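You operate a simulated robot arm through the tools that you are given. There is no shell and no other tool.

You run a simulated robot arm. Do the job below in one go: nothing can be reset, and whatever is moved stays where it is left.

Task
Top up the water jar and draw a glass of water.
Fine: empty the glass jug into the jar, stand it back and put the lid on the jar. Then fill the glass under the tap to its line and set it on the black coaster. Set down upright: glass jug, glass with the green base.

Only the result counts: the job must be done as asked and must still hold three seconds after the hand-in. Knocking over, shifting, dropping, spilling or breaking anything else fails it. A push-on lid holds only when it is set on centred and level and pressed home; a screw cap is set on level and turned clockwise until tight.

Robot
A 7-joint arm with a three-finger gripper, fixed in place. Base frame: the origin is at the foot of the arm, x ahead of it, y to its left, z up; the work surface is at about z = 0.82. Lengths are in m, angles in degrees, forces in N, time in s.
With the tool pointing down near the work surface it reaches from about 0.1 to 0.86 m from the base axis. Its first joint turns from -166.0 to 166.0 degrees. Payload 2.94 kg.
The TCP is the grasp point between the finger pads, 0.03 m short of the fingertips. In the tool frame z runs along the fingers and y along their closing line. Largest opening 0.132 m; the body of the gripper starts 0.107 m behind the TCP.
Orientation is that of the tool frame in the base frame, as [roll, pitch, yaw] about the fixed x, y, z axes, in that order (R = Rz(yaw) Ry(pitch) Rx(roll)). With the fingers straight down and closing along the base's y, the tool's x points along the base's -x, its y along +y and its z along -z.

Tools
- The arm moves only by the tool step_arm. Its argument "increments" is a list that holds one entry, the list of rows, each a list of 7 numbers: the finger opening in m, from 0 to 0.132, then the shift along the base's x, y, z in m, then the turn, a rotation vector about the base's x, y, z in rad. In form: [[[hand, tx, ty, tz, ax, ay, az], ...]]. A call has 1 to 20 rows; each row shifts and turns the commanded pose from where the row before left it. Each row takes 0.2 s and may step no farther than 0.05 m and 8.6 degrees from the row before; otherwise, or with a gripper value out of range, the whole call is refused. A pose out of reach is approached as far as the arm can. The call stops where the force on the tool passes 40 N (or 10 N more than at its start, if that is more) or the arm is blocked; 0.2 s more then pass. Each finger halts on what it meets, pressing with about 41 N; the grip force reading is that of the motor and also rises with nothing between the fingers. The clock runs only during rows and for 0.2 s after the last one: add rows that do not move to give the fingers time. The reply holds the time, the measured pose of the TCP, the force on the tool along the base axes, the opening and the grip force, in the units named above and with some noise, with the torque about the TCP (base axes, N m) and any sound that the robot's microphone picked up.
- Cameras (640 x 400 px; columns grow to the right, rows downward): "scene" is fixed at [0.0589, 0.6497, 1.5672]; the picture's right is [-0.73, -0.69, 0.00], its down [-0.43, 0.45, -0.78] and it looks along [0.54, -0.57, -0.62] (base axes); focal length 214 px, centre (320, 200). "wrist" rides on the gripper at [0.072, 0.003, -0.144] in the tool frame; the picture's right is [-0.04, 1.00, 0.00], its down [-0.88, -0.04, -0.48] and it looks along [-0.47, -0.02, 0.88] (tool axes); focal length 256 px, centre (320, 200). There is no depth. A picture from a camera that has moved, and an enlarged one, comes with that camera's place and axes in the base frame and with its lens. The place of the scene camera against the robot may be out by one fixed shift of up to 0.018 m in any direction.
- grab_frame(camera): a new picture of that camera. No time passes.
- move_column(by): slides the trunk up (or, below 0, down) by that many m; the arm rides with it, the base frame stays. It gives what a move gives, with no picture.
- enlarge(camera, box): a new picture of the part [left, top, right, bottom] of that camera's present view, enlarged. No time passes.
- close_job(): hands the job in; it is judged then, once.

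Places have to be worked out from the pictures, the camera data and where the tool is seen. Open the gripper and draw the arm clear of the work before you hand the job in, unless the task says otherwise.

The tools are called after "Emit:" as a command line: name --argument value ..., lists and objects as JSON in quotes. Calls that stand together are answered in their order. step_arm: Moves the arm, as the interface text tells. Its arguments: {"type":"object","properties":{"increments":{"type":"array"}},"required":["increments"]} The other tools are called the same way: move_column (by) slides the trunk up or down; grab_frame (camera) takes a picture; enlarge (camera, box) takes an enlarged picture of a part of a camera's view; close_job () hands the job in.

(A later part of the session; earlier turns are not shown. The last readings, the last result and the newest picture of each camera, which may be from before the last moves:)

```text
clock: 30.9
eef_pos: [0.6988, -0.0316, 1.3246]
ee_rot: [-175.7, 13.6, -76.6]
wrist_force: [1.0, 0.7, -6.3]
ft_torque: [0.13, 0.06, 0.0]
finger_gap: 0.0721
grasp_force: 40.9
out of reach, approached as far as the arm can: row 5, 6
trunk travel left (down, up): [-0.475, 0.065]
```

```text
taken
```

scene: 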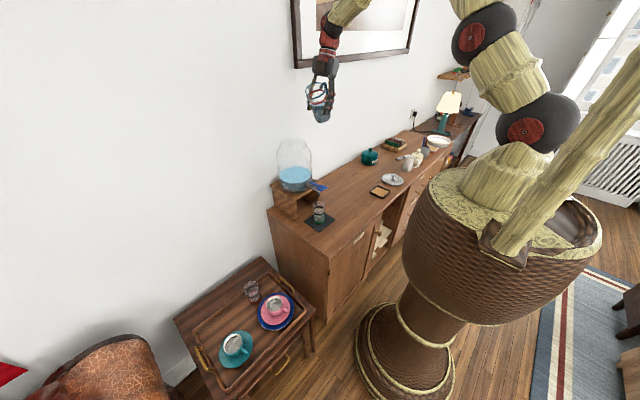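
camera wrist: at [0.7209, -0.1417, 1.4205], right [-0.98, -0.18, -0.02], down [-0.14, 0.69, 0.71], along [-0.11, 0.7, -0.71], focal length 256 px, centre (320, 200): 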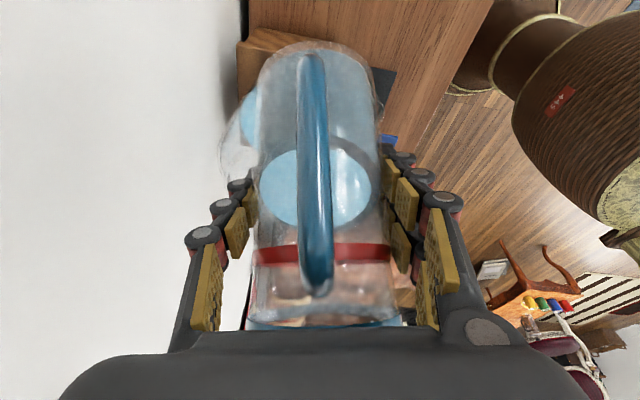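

Tilt is now 32°, still flagged. I probe which wrist direction is limiting with small turns: first turning back a bit and then tilting.

Emit:
step_arm --increments '[[[0.02, 0, 0, 0, 0, 0, -0.1], [0.02, 0, 0, 0, 0, 0, -0.1], [0.02, 0, 0, 0, 0, 0, 0]]]'

Emit:
step_arm --increments '[[[0.02, 0, 0, 0, -0.08, 0, 0], [0.02, 0, 0, 0, -0.08, 0, 0], [0.02, 0, 0, 0, 0, 0, 0]]]'

```text
clock: 31.7
eef_pos: [0.6978, -0.0301, 1.3245]
ee_rot: [-175.7, 13.7, -88.1]
wrist_force: [0.3, 0.8, -6.1]
ft_torque: [0.14, 0.01, -0.01]
finger_gap: 0.0719
grasp_force: 40.8
trunk travel left (down, up): [-0.475, 0.065]
```

```text
clock: 32.5
eef_pos: [0.6959, -0.0308, 1.3207]
ee_rot: [-175.2, 12.7, -87.9]
wrist_force: [-0.7, -0.8, -7.1]
ft_torque: [0.1, -0.02, 0.04]
finger_gap: 0.0721
grasp_force: 41.3
out of reach, approached as far as the arm can: row 1, 2
trunk travel left (down, up): [-0.475, 0.065]
```

Turning about z is free both ways, so it is another wrist joint. I probe small rotations about +y and -y for more information.

Emit:
step_arm --increments '[[[0.02, 0, 0, 0, 0, 0.06, 0], [0.02, 0, 0, 0, 0, 0.06, 0], [0.02, 0, 0, 0, 0, 0, 0]]]'

Emit:
step_arm --increments '[[[0.02, 0, 0, 0, 0, -0.06, 0], [0.02, 0, 0, 0, 0, -0.06, 0], [0.02, 0, 0, 0, 0, -0.06, 0], [0.02, 0, 0, 0, 0, -0.06, 0], [0.02, 0, 0, 0, 0, 0, 0]]]'

Emit:
step_arm --increments '[[[0.02, 0, 0, 0, -0.06, 0, 0], [0.02, 0, 0, 0, -0.06, 0, 0], [0.02, 0, 0, 0, 0, 0, 0]]]'

```text
clock: 33.3
eef_pos: [0.6934, -0.0305, 1.3184]
ee_rot: [-178.3, 14.0, -88.7]
wrist_force: [0.8, -0.2, -6.8]
ft_torque: [0.15, 0.03, -0.02]
finger_gap: 0.0721
grasp_force: 40.8
out of reach, approached as far as the arm can: row 2
trunk travel left (down, up): [-0.475, 0.065]
```

```text
clock: 34.5
eef_pos: [0.6963, -0.0309, 1.3206]
ee_rot: [-164.1, 13.4, -85.5]
wrist_force: [-0.2, 0.0, -6.4]
ft_torque: [0.09, 0.02, 0.01]
finger_gap: 0.0719
grasp_force: 41.2
trunk travel left (down, up): [-0.475, 0.065]
```

```text
clock: 35.3
eef_pos: [0.6955, -0.0298, 1.3206]
ee_rot: [-164.4, 9.9, -85.4]
wrist_force: [-1.0, 0.1, -6.4]
ft_torque: [0.1, 0.0, -0.02]
finger_gap: 0.0721
grasp_force: 40.8
out of reach, approached as far as the arm can: row 2
trunk travel left (down, up): [-0.475, 0.065]
```

Turning toward +x forward is free while leaning toward +y is blocked. I look at the arm's actual posture in the scene view to understand which joint limits it.

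Emit:
enlarge --camera "scene" --box '[280, 0, 420, 140]'

Emit:
enlarge --camera "scene" --box '[400, 0, 640, 240]'

Emit:
grab_frame --camera "wrist"

```text
2.86 times, centred on (350, 70) of scene
camera zoom: at [0.0589, 0.6497, 1.5672], right [-0.73, -0.69, 0.0], down [-0.43, 0.45, -0.78], along [0.54, -0.57, -0.62], focal length 613 px, centre (234, 571)
```

zoom: 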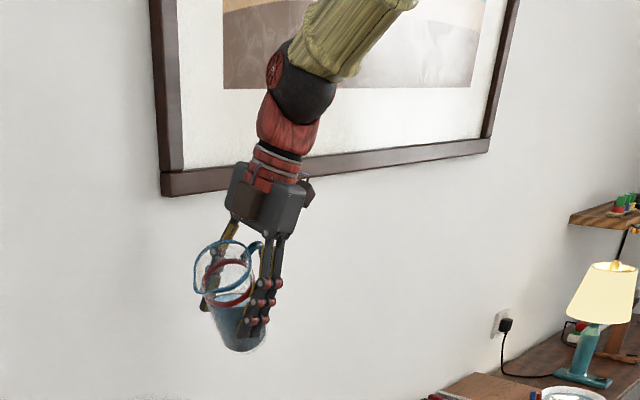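

```text
1.67 times, centred on (520, 120) of scene
camera zoom: at [0.0589, 0.6497, 1.5672], right [-0.73, -0.69, 0.0], down [-0.43, 0.45, -0.78], along [0.54, -0.57, -0.62], focal length 358 px, centre (-13, 333)
```

zoom: 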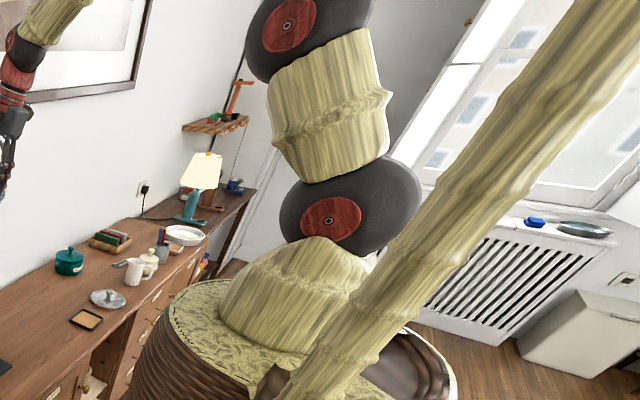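

```text
taken
camera wrist: at [0.6614, -0.1271, 1.4459], right [-0.97, 0.01, -0.26], down [-0.15, 0.78, 0.61], along [0.21, 0.63, -0.75], focal length 256 px, centre (320, 200)
```

wrist: 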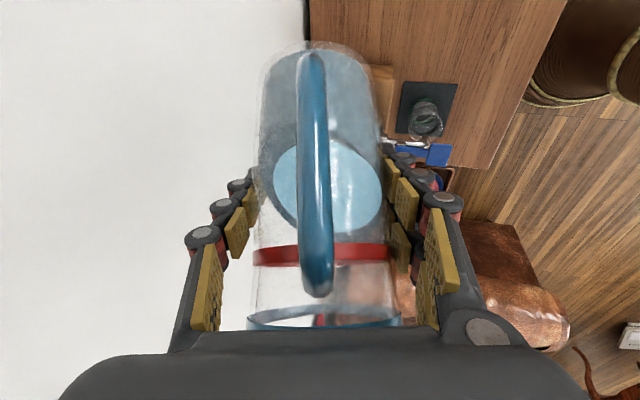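

The wrist seems wound to one side: the hand can lean with its tip toward +y freely, but not toward -y. So I'll pour the other way, toward -y from the jar's left side, and I turn the jug back clockwise now to test that range.

Emit:
step_arm --increments '[[[0.02, -0.005, 0.005, 0.005, 0, 0, -0.11], [0.02, -0.005, 0.005, 0.005, 0, 0, -0.11], [0.02, -0.005, 0.005, 0.005, 0, 0, -0.11], [0.02, -0.005, 0.005, 0.005, 0, 0, -0.11], [0.02, -0.005, 0.005, 0, 0, 0, -0.11], [0.02, -0.005, 0.005, 0, 0, 0, -0.11], [0.02, -0.005, 0.005, 0, 0, 0, -0.11], [0.02, -0.005, 0.005, 0, 0, 0, -0.11], [0.02, 0, 0.005, 0, 0, 0, -0.11], [0.02, 0, 0.005, 0, 0, 0, -0.11], [0.02, 0, 0.005, 0, 0, 0, -0.11], [0.02, 0, 0.005, 0, 0, 0, -0.11], [0.02, 0, 0, 0, 0, 0, 0]]]'

Emit:
grab_frame --camera "wrist"

Emit:
grab_frame --camera "scene"

```text
clock: 38.1
eef_pos: [0.585, 0.0091, 1.1825]
ee_rot: [-160.9, 14.5, -126.4]
wrist_force: [-0.3, 0.2, -6.3]
ft_torque: [0.06, -0.08, -0.02]
finger_gap: 0.0722
grasp_force: 40.9
out of reach, approached as far as the arm can: row 2, 3, 4, 5, 6, 7, 8, 9, 10, 11, 12
trunk travel left (down, up): [-0.475, 0.065]
```

```text
taken
camera wrist: at [0.4824, -0.045, 1.2973], right [-0.69, 0.66, -0.31], down [0.34, 0.66, 0.67], along [0.64, 0.35, -0.68], focal length 256 px, centre (320, 200)
```

wrist: 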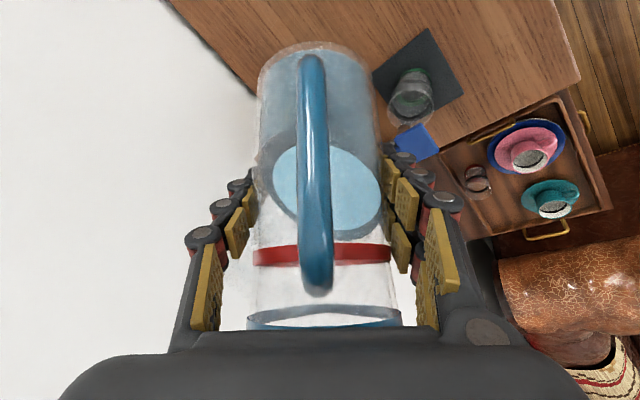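

```text
taken
```

scene: 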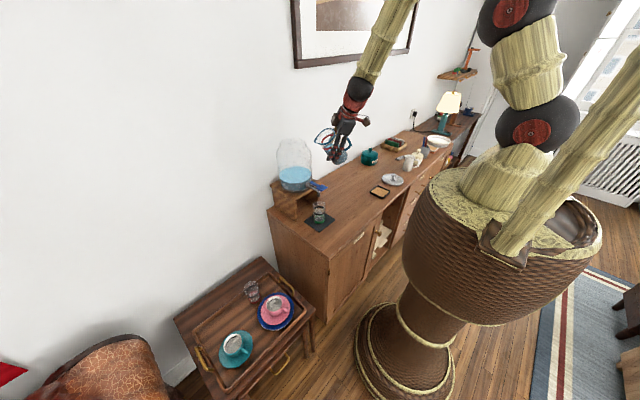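

The reach-limited rows made the hand sag to (0.585, 0.009, 1.18); nothing was touched, and the jug is still only mildly tilted. I go back up first in small checked steps, with a slight lean toward the free side.

Emit:
step_arm --increments '[[[0.02, 0, 0, 0.03, 0.08, 0, 0], [0.02, 0, 0, 0.03, 0.08, 0, 0], [0.02, 0, 0, 0.03, 0, 0, 0], [0.02, 0, 0, 0.03, 0, 0, 0], [0.02, 0, 0, 0, 0, 0, 0]]]'

```text
clock: 39.3
eef_pos: [0.5913, 0.0091, 1.2863]
ee_rot: [-164.1, 20.0, -128.5]
wrist_force: [0.6, 0.6, -7.1]
ft_torque: [0.1, -0.07, 0.01]
finger_gap: 0.0722
grasp_force: 41.1
out of reach, approached as far as the arm can: row 1
trunk travel left (down, up): [-0.475, 0.065]
```

Back at z = 1.286 with no limit. Now I turn the jug about the tool's own axis (which keeps the hand direction unchanged) in a short test.

Emit:
step_arm --increments '[[[0.02, 0, 0, 0.005, 0.042, 0.0087, -0.0904], [0.02, 0, 0, 0.005, 0.042, 0.0087, -0.0904], [0.02, 0, 0, 0.005, 0.042, 0.0087, -0.0904], [0.02, 0, 0, 0.005, 0.042, 0.0087, -0.0904], [0.02, 0, 0, 0, 0, 0, 0]]]'

```text
clock: 40.5
eef_pos: [0.5903, 0.01, 1.3064]
ee_rot: [-173.5, 24.6, -152.8]
wrist_force: [1.2, 0.7, -7.3]
ft_torque: [0.07, -0.09, 0.03]
finger_gap: 0.0721
grasp_force: 40.6
trunk travel left (down, up): [-0.475, 0.065]
```

That works without limits. I continue rolling about the tool axis in the same direction.

Emit:
step_arm --increments '[[[0.02, 0, 0, 0, 0.042, 0.0087, -0.0904], [0.02, 0, 0, 0, 0.042, 0.0087, -0.0904], [0.02, 0, 0, 0, 0.042, 0.0087, -0.0904], [0.02, 0, 0, 0, 0.042, 0.0087, -0.0904], [0.02, 0, 0, 0, 0.042, 0.0087, -0.0904], [0.02, 0, 0, 0, 0.042, 0.0087, -0.0904], [0.02, 0, 0, 0, 0, 0, 0]]]'

```text
clock: 42.1
eef_pos: [0.5898, 0.0098, 1.3057]
ee_rot: [170.5, 23.7, 169.3]
wrist_force: [-0.3, 0.0, -6.6]
ft_torque: [-0.02, -0.08, 0.0]
finger_gap: 0.0723
grasp_force: 40.9
trunk travel left (down, up): [-0.475, 0.065]
```

Still free; the spout is back near +x. I roll a further 34°.

Emit:
step_arm --increments '[[[0.02, 0, 0, 0, 0.042, 0.0087, -0.0904], [0.02, 0, 0, 0, 0.042, 0.0087, -0.0904], [0.02, 0, 0, 0, 0.042, 0.0087, -0.0904], [0.02, 0, 0, 0, 0.042, 0.0087, -0.0904], [0.02, 0, 0, 0, 0.042, 0.0087, -0.0904], [0.02, 0, 0, 0, 0.042, 0.0087, -0.0904], [0.02, 0, 0, 0, 0, 0, 0]]]'

Emit:
grab_frame --camera "wrist"

Emit:
grab_frame --camera "scene"

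```text
clock: 43.7
eef_pos: [0.5661, -0.0163, 1.2494]
ee_rot: [158.8, 14.2, 134.1]
wrist_force: [0.0, 0.9, -6.3]
ft_torque: [-0.06, -0.08, -0.02]
finger_gap: 0.072
grasp_force: 41.6
out of reach, approached as far as the arm can: row 2, 3, 4, 5, 6
trunk travel left (down, up): [-0.475, 0.065]
```

```text
taken
camera wrist: at [0.458, 0.0243, 1.3632], right [0.63, 0.68, 0.36], down [0.37, -0.68, 0.63], along [0.68, -0.27, -0.68], focal length 256 px, centre (320, 200)
```

wrist: 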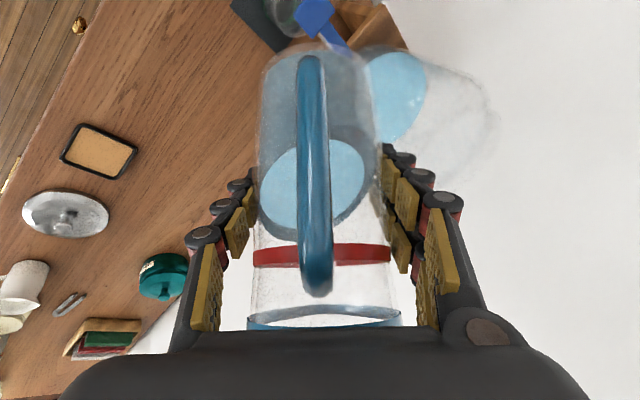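

```text
taken
```

scene: 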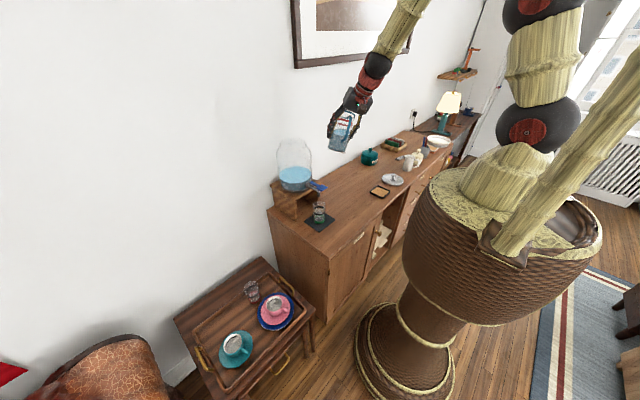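

The wrist has wound past its straight alignment beside the forearm, which is why both tilting and turning run into limits. I unwind: first roll the jug back about the tool axis until it is upright in the hand's vertical plane.

Emit:
step_arm --increments '[[[0.02, 0, 0.002, 0.005, -0.042, -0.0087, 0.0904], [0.02, 0, 0.002, 0.005, -0.042, -0.0087, 0.0904], [0.02, 0, 0.002, 0.005, -0.042, -0.0087, 0.0904], [0.02, 0, 0.002, 0.005, -0.042, -0.0087, 0.0904], [0.02, 0, 0.002, 0.005, -0.042, -0.0087, 0.0904], [0.02, 0, 0.002, 0.005, -0.042, -0.0087, 0.0904], [0.02, 0, 0.002, 0.005, -0.042, -0.0087, 0.0904], [0.02, 0, 0.002, 0.005, -0.042, -0.0087, 0.0904], [0.02, 0, 0, 0, -0.042, -0.0087, 0.0904], [0.02, 0, 0, 0, 0, 0, 0]]]'

```text
clock: 45.9
eef_pos: [0.5651, -0.0004, 1.2886]
ee_rot: [178.5, 25.2, -171.7]
wrist_force: [-0.6, 0.2, -6.2]
ft_torque: [0.04, -0.11, -0.01]
finger_gap: 0.072
grasp_force: 40.9
trunk travel left (down, up): [-0.475, 0.065]
```

Upright again and no limit flagged. Now I swing the hand around the free side: turn to azimuth 25°, then raise the hand to a 30° slope.

Emit:
step_arm --increments '[[[0.02, 0, 0, 0.0, 0, 0, 0.1], [0.02, 0, 0, 0.0, 0, 0, 0.1], [0.02, 0, 0, 0.0, 0, 0, 0.09], [0.02, 0, 0, 0.0, 0.042, -0.0906, 0], [0.02, 0, 0, 0.0, 0.042, -0.0906, 0], [0.02, 0, 0, 0.0, 0.042, -0.0906, 0], [0.02, 0, 0, 0.0, 0.042, -0.0906, 0], [0.02, 0, 0, 0.0, 0.042, -0.0906, 0], [0.02, 0, 0, 0.0, 0.042, -0.0906, 0], [0.02, 0, 0, 0, 0, 0, 0]]]'

Emit:
grab_frame --camera "scene"

```text
clock: 48.1
eef_pos: [0.566, -0.0007, 1.2898]
ee_rot: [178.5, 59.7, -155.1]
wrist_force: [-0.4, -0.3, -7.4]
ft_torque: [0.0, -0.07, -0.02]
finger_gap: 0.0722
grasp_force: 41.0
trunk travel left (down, up): [-0.475, 0.065]
```

```text
taken
```

scene: 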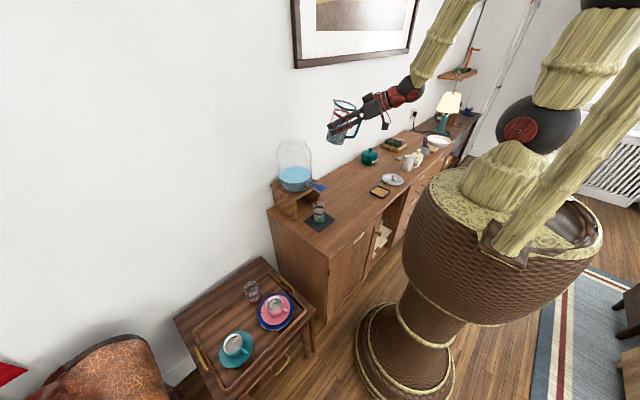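

The hand is now above the forearm line (slope 30°) with no limit flagged, and the elbow lies in the vertical plane as expected. I turn back to point radially (azimuth 0) and then pitch down in large single steps so the wrist passes straight through alignment.

Emit:
step_arm --increments '[[[0.02, 0, 0, 0.0, 0, 0, -0.109], [0.02, 0, 0, 0.0, 0, 0, -0.109], [0.02, 0, 0, 0.0, 0, 0, -0.109], [0.02, 0, 0, 0.0, 0, 0, -0.107], [0.02, 0, 0, 0, 0, 0, 0]]]'

```text
clock: 49.3
eef_pos: [0.5663, -0.0007, 1.2894]
ee_rot: [178.4, 59.7, 179.9]
wrist_force: [-0.2, 0.2, -6.6]
ft_torque: [0.0, -0.07, 0.01]
finger_gap: 0.0724
grasp_force: 41.1
trunk travel left (down, up): [-0.475, 0.065]
```

Radial now, within 2°; I trim that and step the pitch down through the alignment.

Emit:
step_arm --increments '[[[0.02, 0, 0, 0.0, 0, 0, -0.032], [0.02, 0, 0, 0.0, 0, 0.14, 0], [0.02, 0, 0, 0.0, 0, 0.13, 0], [0.02, 0, 0, 0.0, 0, 0.149, 0], [0.02, 0, 0, 0.0, 0, 0.149, 0], [0.02, 0, 0, 0, 0, 0, 0]]]'

```text
clock: 50.7
eef_pos: [0.5656, -0.0002, 1.2892]
ee_rot: [179.5, 27.0, 178.9]
wrist_force: [-1.2, 0.0, -7.0]
ft_torque: [0.0, -0.12, 0.0]
finger_gap: 0.072
grasp_force: 41.2
trunk travel left (down, up): [-0.475, 0.065]
```

No limit on the way down to 27°. I test leaning toward the formerly blocked side.

Emit:
step_arm --increments '[[[0.02, 0, 0, 0.0, 0, 0.1, 0], [0.02, 0, 0, 0.0, -0.08, 0, 0], [0.02, 0, 0, 0.0, -0.08, 0, 0], [0.02, 0, 0, 0, 0, 0, 0]]]'

```text
clock: 51.7
eef_pos: [0.5665, -0.0007, 1.29]
ee_rot: [-170.3, 21.3, -177.4]
wrist_force: [-0.3, 0.6, -6.4]
ft_torque: [0.0, -0.13, 0.07]
finger_gap: 0.0718
grasp_force: 40.8
trunk travel left (down, up): [-0.475, 0.065]
```

The wrist is unwound: leaning toward -y is now free. I level the roll again and turn the jug so the spout points toward +y, keeping clear of the jar.

Emit:
step_arm --increments '[[[0.02, 0, 0, 0.0, 0.08, 0, 0], [0.02, 0, 0, 0.0, 0.08, 0, 0], [0.02, 0, -0.008, 0.005, 0, 0, 0.11], [0.02, 0, -0.008, 0.005, 0, 0, 0.11], [0.02, 0, -0.008, 0.005, 0, 0, 0.11], [0.02, 0, -0.008, 0.005, 0, 0, 0.11], [0.02, 0, 0, 0, 0, 0, 0]]]'

```text
clock: 53.3
eef_pos: [0.5647, -0.0327, 1.3097]
ee_rot: [179.7, 21.4, -155.8]
wrist_force: [0.3, 1.1, -6.1]
ft_torque: [0.04, -0.12, 0.02]
finger_gap: 0.072
grasp_force: 41.0
trunk travel left (down, up): [-0.475, 0.065]
```

No limits. I continue turning about 68° more.

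Emit:
step_arm --increments '[[[0.02, 0, 0, 0, 0, 0, 0.118], [0.02, 0, 0, 0, 0, 0, 0.118], [0.02, 0, 0, 0, 0, 0, 0.118], [0.02, 0, 0, 0, 0, 0, 0.118], [0.02, 0, 0, 0, 0, 0, 0.118], [0.02, 0, 0, 0, 0, 0, 0.118], [0.02, 0, 0, 0, 0, 0, 0.118], [0.02, 0, 0, 0, 0, 0, 0.118], [0.02, 0, 0, 0, 0, 0, 0.118], [0.02, 0, 0, 0, 0, 0, 0.118], [0.02, 0, 0, 0, 0, 0, 0]]]'

```text
clock: 55.7
eef_pos: [0.5653, -0.0326, 1.3092]
ee_rot: [179.6, 21.4, -88.2]
wrist_force: [0.2, 0.2, -6.2]
ft_torque: [0.08, -0.02, 0.04]
finger_gap: 0.0723
grasp_force: 41.5
trunk travel left (down, up): [-0.475, 0.065]
```

Spout at azimuth 92°, no limits. I test the tilt toward +y by 12° here before going over the jar.

Emit:
step_arm --increments '[[[0.02, 0, 0, 0, -0.1, 0, 0], [0.02, 0, 0, 0, -0.1, 0, 0], [0.02, 0.03, 0, 0, 0, 0, 0], [0.02, 0.03, 0, 0, 0, 0, 0], [0.02, 0.03, 0, 0, 0, 0, 0], [0.02, 0, 0, 0, 0, 0, 0]]]'

Emit:
grab_frame --camera "scene"

Emit:
grab_frame --camera "wrist"

```text
clock: 57.1
eef_pos: [0.6552, -0.0322, 1.309]
ee_rot: [179.5, 10.0, -88.2]
wrist_force: [-0.6, -0.6, -5.2]
ft_torque: [0.11, -0.06, 0.01]
finger_gap: 0.0723
grasp_force: 41.4
trunk travel left (down, up): [-0.475, 0.065]
```

```text
taken
```

scene: 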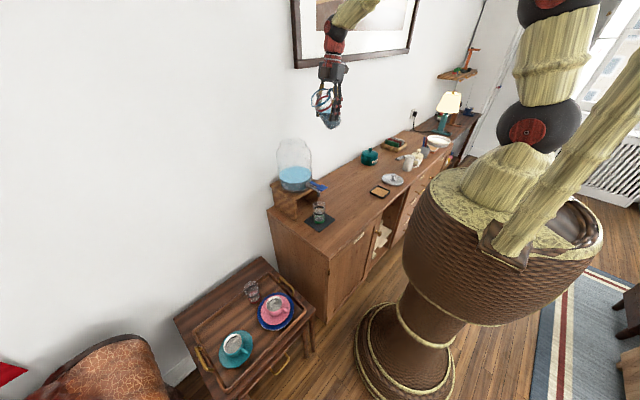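

```text
taken
camera wrist: at [0.6557, -0.1275, 1.4399], right [-1.0, 0.01, 0.02], down [0.02, 0.78, 0.62], along [-0.01, 0.62, -0.78], focal length 256 px, centre (320, 200)
```

wrist: 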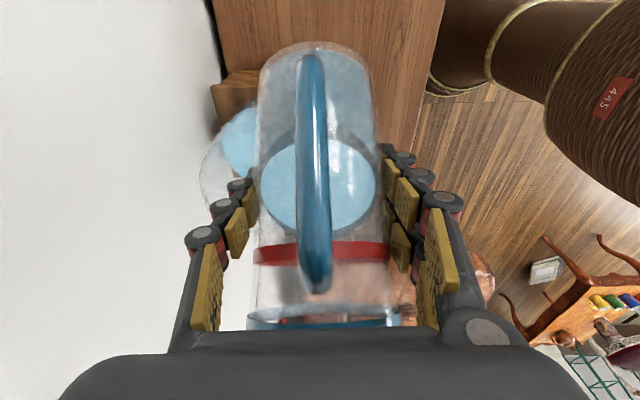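

Good: tilt 35° and free. I look closely at the jar from here to refine the mouth position before pouring.

Emit:
enlarge --camera "wrist" --box '[170, 50, 290, 240]'

Emit:
enlarge --camera "scene" --box '[250, 40, 390, 220]'

```text
2.11 times, centred on (230, 145) of wrist
camera zoom: at [0.6557, -0.1275, 1.4399], right [-1.0, 0.01, 0.02], down [0.02, 0.78, 0.62], along [-0.01, 0.62, -0.78], focal length 539 px, centre (510, 316)
```

zoom: 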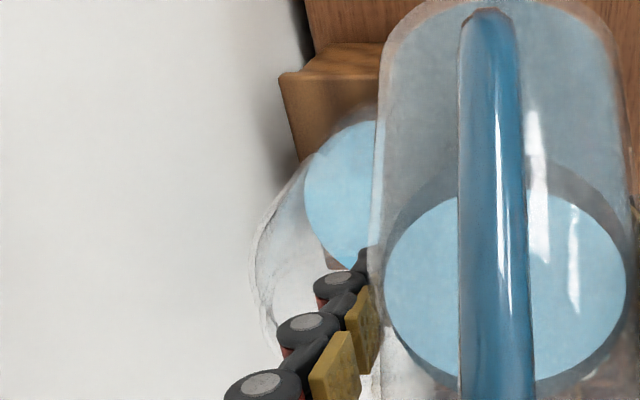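

```text
2.22 times, centred on (320, 130) of scene
camera zoom: at [0.0589, 0.6497, 1.5672], right [-0.73, -0.69, 0.0], down [-0.43, 0.45, -0.78], along [0.54, -0.57, -0.62], focal length 477 px, centre (320, 356)
```

zoom: 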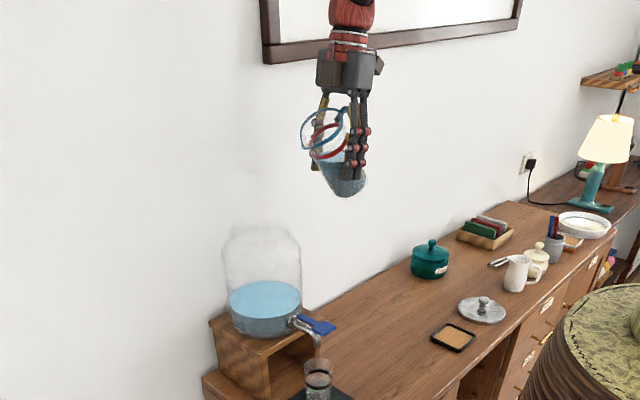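

The hand projects where expected in the scene view, so that camera is well calibrated. I zoom in on the jar mouth for its exact ellipse.

Emit:
enlarge --camera "scene" --box '[265, 125, 325, 200]'

Emit:
enlarge --camera "scene" --box '[270, 130, 320, 160]'

```text
5.33 times, centred on (295, 162) of scene
camera zoom: at [0.0589, 0.6497, 1.5672], right [-0.73, -0.69, 0.0], down [-0.43, 0.45, -0.78], along [0.54, -0.57, -0.62], focal length 1144 px, centre (453, 400)
```

zoom: 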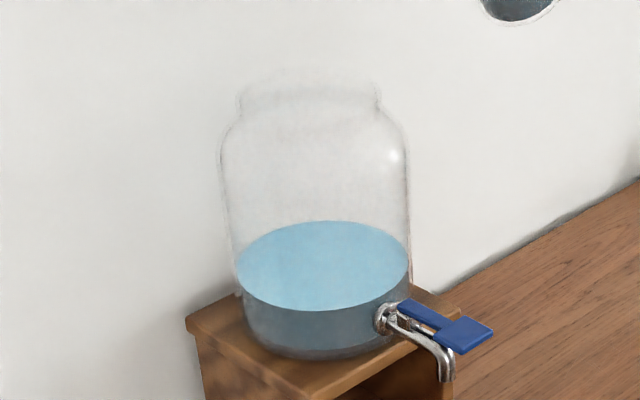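

```text
12.80 times, centred on (295, 145) of scene
camera zoom: at [0.0589, 0.6497, 1.5672], right [-0.73, -0.69, 0.0], down [-0.43, 0.45, -0.78], along [0.54, -0.57, -0.62], focal length 2745 px, centre (640, 904)
```

zoom: 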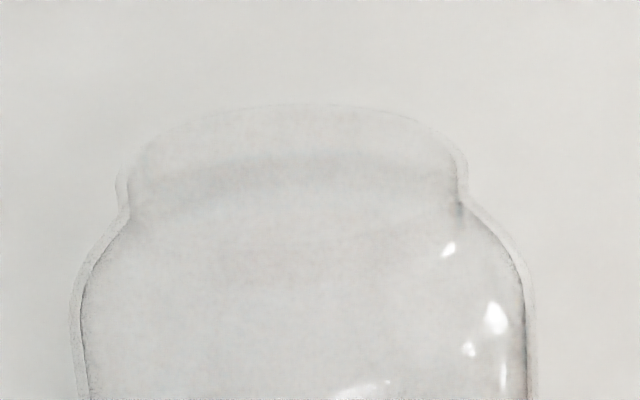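

Jar mouth refined to about (0.747, 0.088, 1.187), outer radius 0.059. I move the tilted jug over beside the mouth at safe height.

Emit:
step_arm --increments '[[[0.02, 0.032, 0.01, 0, 0, 0, 0], [0.02, 0.032, 0.01, 0, 0, 0, 0], [0.02, 0.031, 0.01, 0, 0, 0, 0], [0.02, 0, 0, 0, 0, 0, 0]]]'

Emit:
enlarge --camera "scene" --box '[255, 60, 355, 200]'

Emit:
grab_frame --camera "wrist"

```text
clock: 58.1
eef_pos: [0.7512, -0.0026, 1.3099]
ee_rot: [179.4, 10.0, -88.3]
wrist_force: [-0.5, -0.7, -6.1]
ft_torque: [0.1, -0.06, 0.0]
finger_gap: 0.0721
grasp_force: 40.8
trunk travel left (down, up): [-0.475, 0.065]
```

```text
2.86 times, centred on (305, 130) of scene
camera zoom: at [0.0589, 0.6497, 1.5672], right [-0.73, -0.69, 0.0], down [-0.43, 0.45, -0.78], along [0.54, -0.57, -0.62], focal length 613 px, centre (363, 400)
```

zoom: 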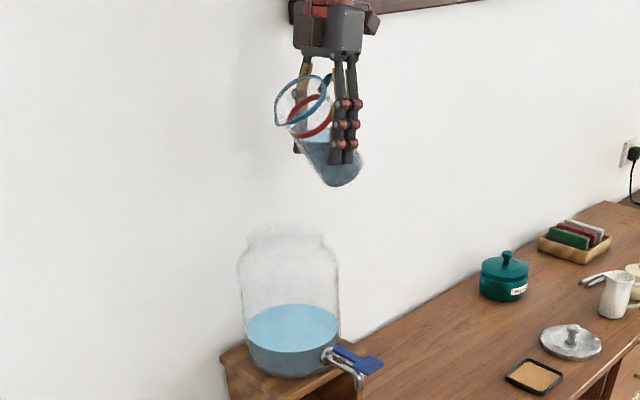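

```text
taken
camera wrist: at [0.7508, -0.0976, 1.4396], right [-1.0, 0.01, 0.02], down [0.02, 0.78, 0.62], along [-0.01, 0.62, -0.78], focal length 256 px, centre (320, 200)
```

wrist: 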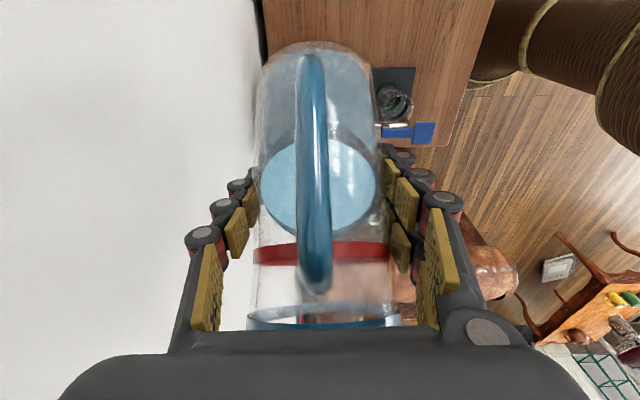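

The spout lip projects right over the mouth. I lower and tilt to 50°, still short of pouring.

Emit:
step_arm --increments '[[[0.02, 0, 0, -0.025, -0.1, -0.0035, 0], [0.02, 0, 0.001, -0.025, -0.1, -0.0035, 0], [0.02, 0, 0.001, -0.015, -0.062, -0.002, 0], [0.02, 0, 0, 0, 0, 0, 0]]]'

Emit:
enlarge --camera "scene" --box '[255, 60, 355, 200]'

Emit:
grab_frame --camera "wrist"

```text
clock: 59.1
eef_pos: [0.7516, -0.0008, 1.2447]
ee_rot: [179.4, -5.2, -88.3]
wrist_force: [-0.1, 0.5, -6.6]
ft_torque: [0.11, 0.02, -0.01]
finger_gap: 0.0722
grasp_force: 40.9
trunk travel left (down, up): [-0.475, 0.065]
```

```text
2.86 times, centred on (305, 130) of scene
camera zoom: at [0.0589, 0.6497, 1.5672], right [-0.73, -0.69, 0.0], down [-0.43, 0.45, -0.78], along [0.54, -0.57, -0.62], focal length 613 px, centre (363, 400)
```

zoom: 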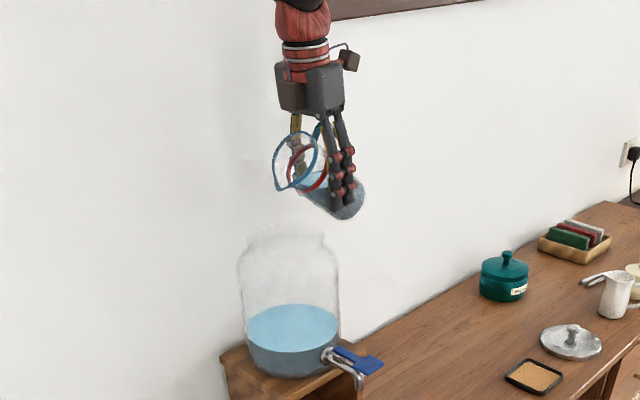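

```text
taken
camera wrist: at [0.7507, -0.0588, 1.3947], right [-1.0, 0.01, 0.01], down [0.02, 0.92, 0.4], along [0.0, 0.4, -0.92], focal length 256 px, centre (320, 200)
```

wrist: 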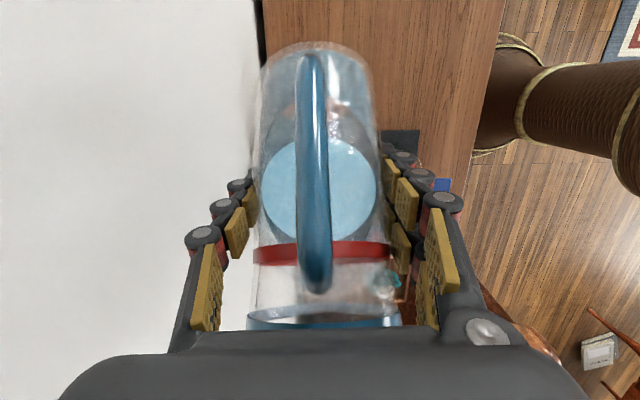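

Still aligned, no spill. I now start to pour: tilt to 60° with the lip about 4 cm above the mouth and slightly on the jug's side of its centre.

Emit:
step_arm --increments '[[[0.02, 0, -0.006, -0.004, -0.0875, -0.003, 0], [0.02, 0, -0.006, -0.006, -0.0875, -0.003, 0], [0.02, 0, 0, 0, 0, 0, 0], [0.02, 0, 0, 0, 0, 0, 0]]]'

Emit:
enlarge --camera "scene" --box '[255, 60, 355, 200]'

Emit:
grab_frame --camera "wrist"

```text
clock: 60.1
eef_pos: [0.751, -0.0122, 1.2332]
ee_rot: [179.5, -15.2, -88.3]
wrist_force: [-0.6, -0.1, -6.1]
ft_torque: [0.08, 0.0, -0.02]
finger_gap: 0.072
grasp_force: 41.1
trunk travel left (down, up): [-0.475, 0.065]
```

```text
2.86 times, centred on (305, 130) of scene
camera zoom: at [0.0589, 0.6497, 1.5672], right [-0.73, -0.69, 0.0], down [-0.43, 0.45, -0.78], along [0.54, -0.57, -0.62], focal length 613 px, centre (363, 400)
```

zoom: 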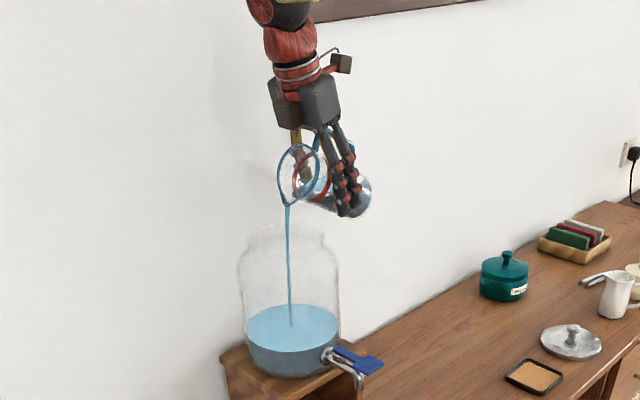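

```text
taken
camera wrist: at [0.7496, -0.0439, 1.3923], right [-1.0, 0.01, 0.0], down [0.01, 0.97, 0.23], along [0.01, 0.23, -0.97], focal length 256 px, centre (320, 200)
```

wrist: 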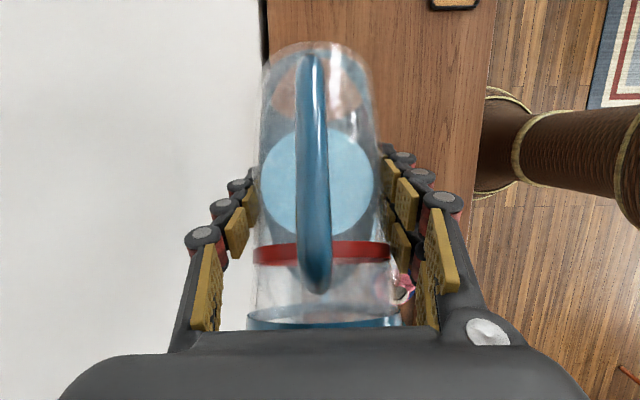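

A clean stream falls from the spout into the jar. I keep the lip in place and tilt slowly to 70°, letting it flow.

Emit:
step_arm --increments '[[[0.02, 0, 0.0005, 0.0038, -0.0436, -0.0015, 0], [0.02, 0, 0.0005, 0.0038, -0.0436, -0.0015, 0], [0.02, 0, 0, 0, 0, 0, 0], [0.02, 0, 0, 0, 0, 0, 0], [0.02, 0, 0.0006, 0.0038, -0.0436, -0.0015, 0], [0.02, 0, 0.0006, 0.0038, -0.0436, -0.0015, 0], [0.02, 0, 0, 0, 0, 0, 0], [0.02, 0, 0, 0, 0, 0, 0], [0.02, 0, 0, 0, 0, 0, 0]]]'

Emit:
enlarge --camera "scene" --box '[255, 60, 355, 200]'

```text
clock: 62.1
eef_pos: [0.7506, -0.0089, 1.2491]
ee_rot: [179.4, -25.0, -88.4]
wrist_force: [0.1, -0.3, -5.2]
ft_torque: [0.1, 0.01, 0.0]
finger_gap: 0.072
grasp_force: 40.8
trunk travel left (down, up): [-0.475, 0.065]
```

```text
2.86 times, centred on (305, 130) of scene
camera zoom: at [0.0589, 0.6497, 1.5672], right [-0.73, -0.69, 0.0], down [-0.43, 0.45, -0.78], along [0.54, -0.57, -0.62], focal length 613 px, centre (363, 400)
```

zoom: 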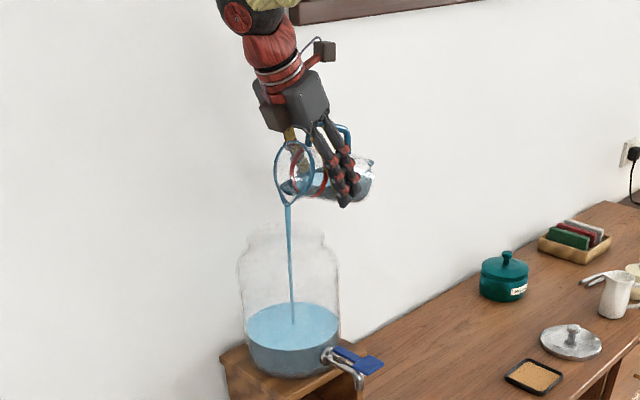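

The stream keeps falling into the middle of the jar. I continue to 85°.

Emit:
step_arm --increments '[[[0.02, 0, 0.001, 0.0037, -0.0436, -0.0015, 0], [0.02, 0, 0.001, 0.0037, -0.0436, -0.0015, 0], [0.02, 0, 0, 0, 0, 0, 0], [0.02, 0, 0, 0, 0, 0, 0], [0.02, 0, 0.0014, 0.0037, -0.0436, -0.0015, 0], [0.02, 0, 0.0014, 0.0037, -0.0436, -0.0015, 0], [0.02, 0, 0, 0, 0, 0, 0], [0.02, 0, 0, 0, 0, 0, 0], [0.02, 0, 0.0018, 0.0035, -0.0436, -0.0015, 0], [0.02, 0, 0.0018, 0.0035, -0.0436, -0.0015, 0], [0.02, 0, 0, 0, 0, 0, 0], [0.02, 0, 0, 0, 0, 0, 0], [0.02, 0, 0, 0, 0, 0, 0], [0.02, 0, 0, 0, 0, 0, 0]]]'

Emit:
enlarge --camera "scene" --box '[255, 60, 355, 200]'

Emit:
grab_frame --camera "wrist"

```text
clock: 65.1
eef_pos: [0.7506, -0.0015, 1.2707]
ee_rot: [179.6, -40.0, -88.4]
wrist_force: [0.0, 0.0, -4.1]
ft_torque: [0.08, -0.03, 0.02]
finger_gap: 0.0719
grasp_force: 41.2
trunk travel left (down, up): [-0.475, 0.065]
```

```text
2.86 times, centred on (305, 130) of scene
camera zoom: at [0.0589, 0.6497, 1.5672], right [-0.73, -0.69, 0.0], down [-0.43, 0.45, -0.78], along [0.54, -0.57, -0.62], focal length 613 px, centre (363, 400)
```

zoom: 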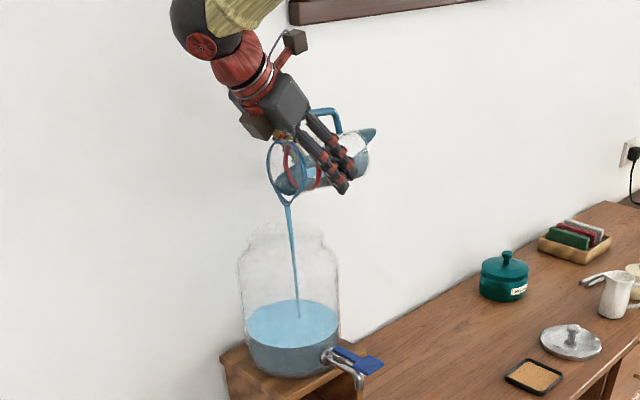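

```text
taken
camera wrist: at [0.7474, 0.0364, 1.4283], right [-1.0, 0.01, -0.02], down [0.01, 0.98, -0.2], along [0.02, -0.2, -0.98], focal length 256 px, centre (320, 200)
```

wrist: 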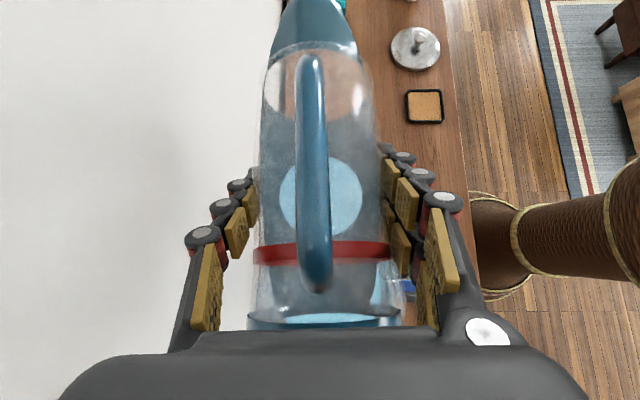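

Weight is down to 4.1 N and the jar level is rising. I go on to 100°.

Emit:
step_arm --increments '[[[0.02, 0, 0, 0, 0, 0, 0], [0.02, 0, 0, 0, 0, 0, 0], [0.02, 0, 0.002, 0.0034, -0.0436, -0.0015, 0], [0.02, 0, 0.002, 0.0034, -0.0436, -0.0015, 0], [0.02, 0, 0, 0, 0, 0, 0], [0.02, 0, 0, 0, 0, 0, 0], [0.02, 0, 0.0024, 0.0031, -0.0436, -0.0015, 0], [0.02, 0, 0.0024, 0.0031, -0.0436, -0.0015, 0], [0.02, 0, 0, 0, 0, 0, 0], [0.02, 0, 0, 0, 0, 0, 0], [0.02, 0, 0.0024, 0.0031, -0.0436, -0.0015, 0], [0.02, 0, 0.0024, 0.0031, -0.0436, -0.0015, 0], [0.02, 0, 0, 0, 0, 0, 0], [0.02, 0, 0, 0, 0, 0, 0], [0.02, 0, 0, 0, 0, 0, 0]]]'

Emit:
enlarge --camera "scene" --box '[255, 60, 355, 200]'

Emit:
grab_frame --camera "wrist"

```text
clock: 68.3
eef_pos: [0.7513, 0.0124, 1.2906]
ee_rot: [179.8, -55.1, -88.5]
wrist_force: [-0.7, 0.7, -3.9]
ft_torque: [0.02, 0.02, -0.02]
finger_gap: 0.0723
grasp_force: 41.3
trunk travel left (down, up): [-0.475, 0.065]
```

```text
2.86 times, centred on (305, 130) of scene
camera zoom: at [0.0589, 0.6497, 1.5672], right [-0.73, -0.69, 0.0], down [-0.43, 0.45, -0.78], along [0.54, -0.57, -0.62], focal length 613 px, centre (363, 400)
```

zoom: 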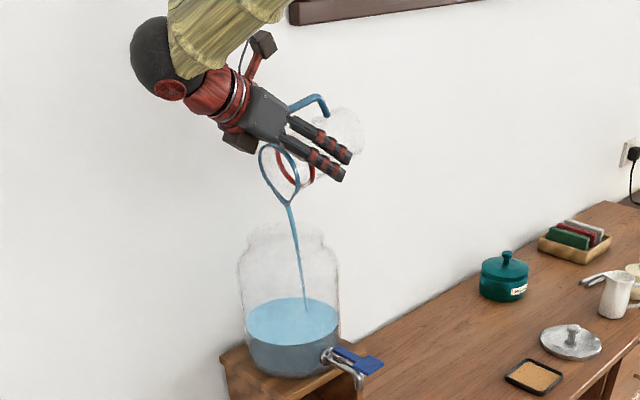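

```text
taken
camera wrist: at [0.7453, 0.0888, 1.4328], right [-1.0, 0.0, -0.03], down [0.02, 0.89, -0.45], along [0.03, -0.45, -0.89], focal length 256 px, centre (320, 200)
```

wrist: 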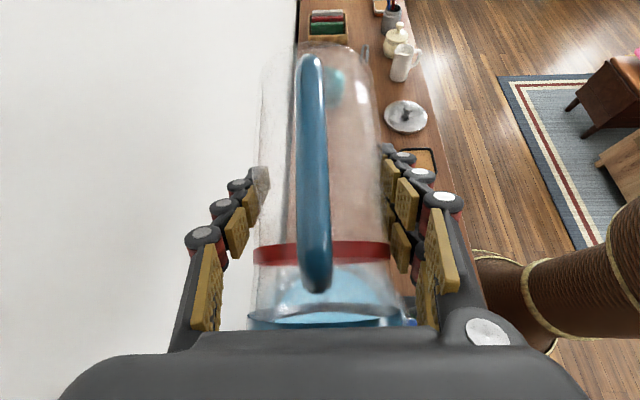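

Nearly empty at 100°; a thin stream still runs. I tilt to 110° and wait for it to drain.

Emit:
step_arm --increments '[[[0.02, 0, 0, 0, 0, 0, 0], [0.02, 0, 0, 0, 0, 0, 0], [0.02, 0, 0.0028, 0.0027, -0.0436, -0.0015, 0], [0.02, 0, 0.0028, 0.0027, -0.0436, -0.0015, 0], [0.02, 0, 0, 0, 0, 0, 0], [0.02, 0, 0.003, 0.0026, -0.0436, -0.0015, 0], [0.02, 0, 0.003, 0.0026, -0.0436, -0.0015, 0], [0.02, 0, 0, 0, 0, 0, 0], [0.02, 0, 0, 0, 0, 0, 0], [0.02, 0, 0, 0, 0, 0, 0], [0.02, 0, 0, 0, 0, 0, 0], [0.02, 0, 0, 0, 0, 0, 0], [0.02, 0, 0, 0, 0, 0, 0]]]'

Emit:
enlarge --camera "scene" --box '[255, 60, 355, 200]'

Emit:
grab_frame --camera "wrist"

```text
clock: 71.1
eef_pos: [0.7507, 0.0233, 1.3]
ee_rot: [-179.9, -65.2, -88.6]
wrist_force: [0.5, 0.4, -3.1]
ft_torque: [0.01, 0.02, 0.0]
finger_gap: 0.072
grasp_force: 40.8
trunk travel left (down, up): [-0.475, 0.065]
```

```text
2.86 times, centred on (305, 130) of scene
camera zoom: at [0.0589, 0.6497, 1.5672], right [-0.73, -0.69, 0.0], down [-0.43, 0.45, -0.78], along [0.54, -0.57, -0.62], focal length 613 px, centre (363, 400)
```

zoom: 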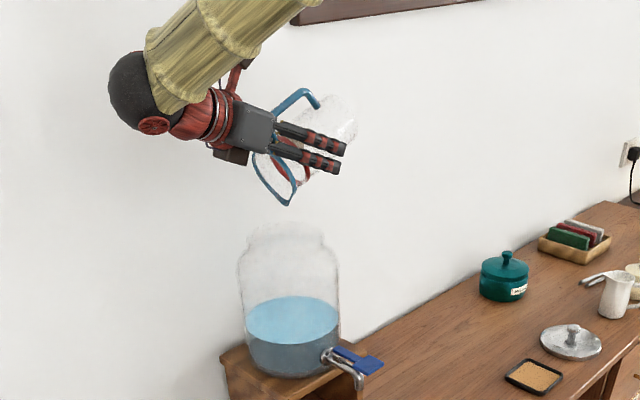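

```text
taken
camera wrist: at [0.7446, 0.1237, 1.4279], right [-1.0, -0.01, -0.04], down [0.02, 0.8, -0.6], along [0.04, -0.6, -0.8], focal length 256 px, centre (320, 200)
```

wrist: 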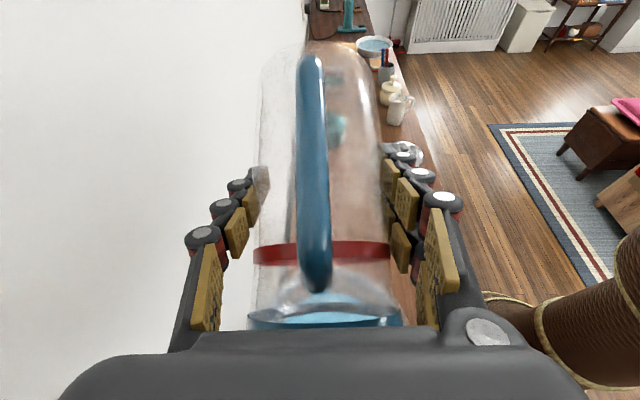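

The stream has stopped and the weight is 3.1 N. I zoom in to check that the jug is empty.

Emit:
enlarge --camera "wrist" --box '[240, 30, 410, 335]'

Emit:
enlarge --camera "scene" --box '[285, 70, 345, 140]'

```text
1.31 times, centred on (325, 182) of wrist
camera zoom: at [0.7446, 0.1237, 1.4279], right [-1.0, -0.01, -0.04], down [0.02, 0.8, -0.6], along [0.04, -0.6, -0.8], focal length 336 px, centre (313, 223)
```

zoom: 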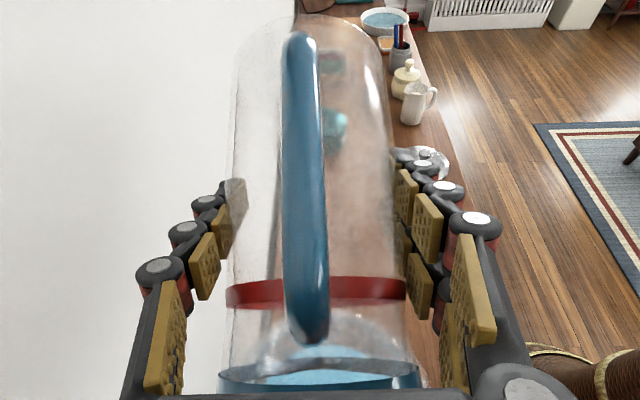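

```text
5.71 times, centred on (315, 105) of scene
camera zoom: at [0.0589, 0.6497, 1.5672], right [-0.73, -0.69, 0.0], down [-0.43, 0.45, -0.78], along [0.54, -0.57, -0.62], focal length 1226 px, centre (349, 743)
```

zoom: 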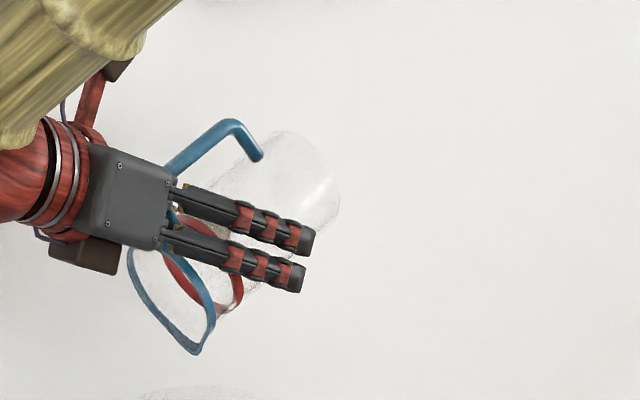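

The jug is empty. I let the last drops fall, then tilt it back while still over the jar.

Emit:
step_arm --increments '[[[0.02, 0, 0, 0, 0, 0, 0], [0.02, 0, 0, 0, 0, 0, 0], [0.02, 0, 0, 0, 0, 0, 0], [0.02, 0, 0, 0, 0, 0, 0], [0.02, 0, -0.004, 0, 0.131, 0.0046, 0], [0.02, 0, -0.004, 0, 0.131, 0.0046, 0], [0.02, 0, -0.004, 0, 0.131, 0.0046, 0], [0.02, 0, -0.004, 0, 0.131, 0.0046, 0], [0.02, 0, -0.004, 0.002, 0.131, 0.0046, 0], [0.02, 0, -0.004, 0.002, 0.131, 0.0046, 0], [0.02, 0, -0.004, 0.002, 0.131, 0.0046, 0], [0.02, 0, -0.004, 0.002, 0.131, 0.0046, 0], [0.02, 0, 0, 0, 0.131, 0.0046, 0], [0.02, 0, 0, 0, 0.131, 0.0046, 0], [0.02, 0, 0, 0, 0, 0, 0]]]'

Emit:
grab_frame --camera "wrist"

```text
clock: 74.3
eef_pos: [0.7495, -0.0086, 1.3086]
ee_rot: [179.4, 10.2, -88.3]
wrist_force: [-0.5, 1.3, -2.3]
ft_torque: [0.03, 0.01, 0.01]
finger_gap: 0.0721
grasp_force: 40.6
trunk travel left (down, up): [-0.475, 0.065]
```

```text
taken
camera wrist: at [0.7515, -0.1036, 1.4387], right [-1.0, 0.01, 0.02], down [0.02, 0.78, 0.62], along [-0.01, 0.62, -0.78], focal length 256 px, centre (320, 200)
```

wrist: 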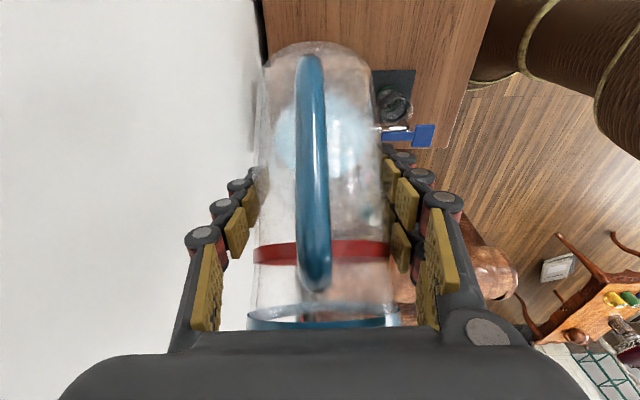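

The jug is empty. I back off from the jar and turn the jug to its original heading.

Emit:
step_arm --increments '[[[0.02, -0.04, -0.01, 0.005, 0, 0, 0], [0.02, -0.04, -0.01, 0.005, 0, 0, 0], [0.02, -0.04, -0.01, 0.005, 0, 0, 0], [0.02, -0.04, -0.01, 0.005, 0.096, 0.003, 0], [0.02, -0.01, -0.01, 0.005, 0.096, 0.003, 0], [0.02, 0, -0.005, 0, 0, 0, -0.118], [0.02, 0, -0.005, 0, 0, 0, -0.118], [0.02, 0, -0.005, 0, 0, 0, -0.118], [0.02, 0, -0.005, 0, 0, 0, -0.118], [0.02, 0, -0.005, 0, 0, 0, -0.118], [0.02, 0, -0.005, 0, 0, 0, -0.118], [0.02, 0, 0, 0, 0, 0, 0]]]'

```text
clock: 76.9
eef_pos: [0.5813, -0.0885, 1.333]
ee_rot: [179.3, 20.9, -128.9]
wrist_force: [0.6, 0.4, -4.5]
ft_torque: [0.1, -0.01, 0.0]
finger_gap: 0.0719
grasp_force: 41.3
trunk travel left (down, up): [-0.475, 0.065]
```

Fine so far. I continue turning to about 166° yaw while moving to y = -0.15.

Emit:
step_arm --increments '[[[0.02, -0.005, -0.006, 0, 0, 0, -0.1136], [0.02, -0.005, -0.006, 0, 0, 0, -0.1136], [0.02, -0.005, -0.006, 0, 0, 0, -0.1136], [0.02, -0.005, -0.006, 0, 0, 0, -0.1136], [0.02, -0.005, -0.006, 0, 0, 0, -0.1136], [0.02, -0.005, -0.006, 0, 0, 0, -0.1136], [0.02, -0.005, -0.006, 0, 0, 0, -0.1136], [0.02, -0.005, -0.006, 0, 0, 0, -0.1136], [0.02, -0.005, -0.006, 0, 0, 0, -0.1136], [0.02, -0.005, -0.006, 0, 0, 0, -0.1136], [0.02, 0, 0, 0, 0, 0, 0]]]'

```text
clock: 79.3
eef_pos: [0.5305, -0.1482, 1.3324]
ee_rot: [179.5, 21.0, 165.8]
wrist_force: [-0.2, 0.3, -2.6]
ft_torque: [0.0, -0.03, 0.01]
finger_gap: 0.0722
grasp_force: 41.4
trunk travel left (down, up): [-0.475, 0.065]
```

Now near-radial. I raise the hand and pitch it back to 45° so the jug is upright, then I'll lower the column fully.

Emit:
step_arm --increments '[[[0.02, 0, 0, 0.035, -0.0254, -0.1018, 0], [0.02, 0, 0, 0.035, -0.0254, -0.1018, 0], [0.02, 0, 0, 0.035, -0.0254, -0.1018, 0], [0.02, 0, 0, 0.035, -0.0254, -0.1018, 0], [0.02, 0, 0, 0, 0, 0, 0]]]'

```text
clock: 80.5
eef_pos: [0.5298, -0.149, 1.4727]
ee_rot: [179.4, 45.1, 166.0]
wrist_force: [0.5, -0.3, -3.7]
ft_torque: [-0.03, -0.05, -0.02]
finger_gap: 0.072
grasp_force: 40.9
trunk travel left (down, up): [-0.475, 0.065]
```

Upright at z = 1.473. I lower the column fully (0.475 m), which leaves the jug about 10 cm above the counter.

Emit:
move_column --by -0.475

Emit:
grab_frame --camera "scene"

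Emit:
grab_frame --camera "wrist"

```text
refused: -0.475 is not a number from -0.4 to 0.4
```

```text
taken
```

scene: 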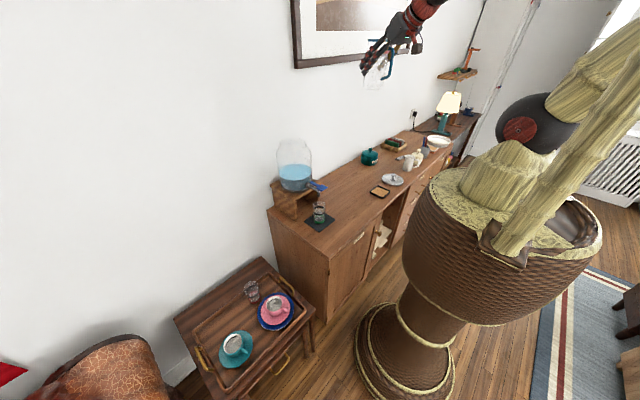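

```text
taken
camera wrist: at [0.3822, -0.1098, 1.5254], right [0.26, 0.96, 0.04], down [0.26, -0.11, 0.96], along [0.93, -0.24, -0.28], focal length 256 px, centre (320, 200)
```

wrist: 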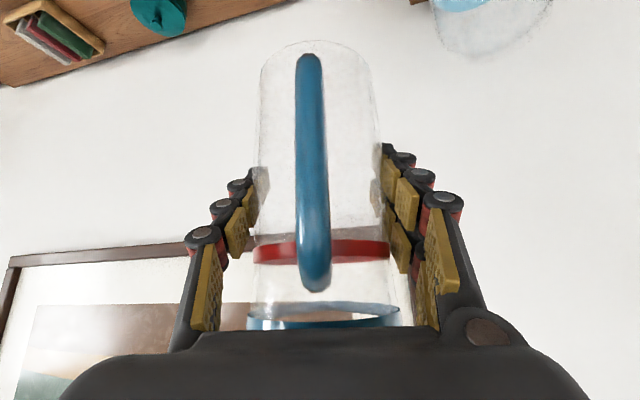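

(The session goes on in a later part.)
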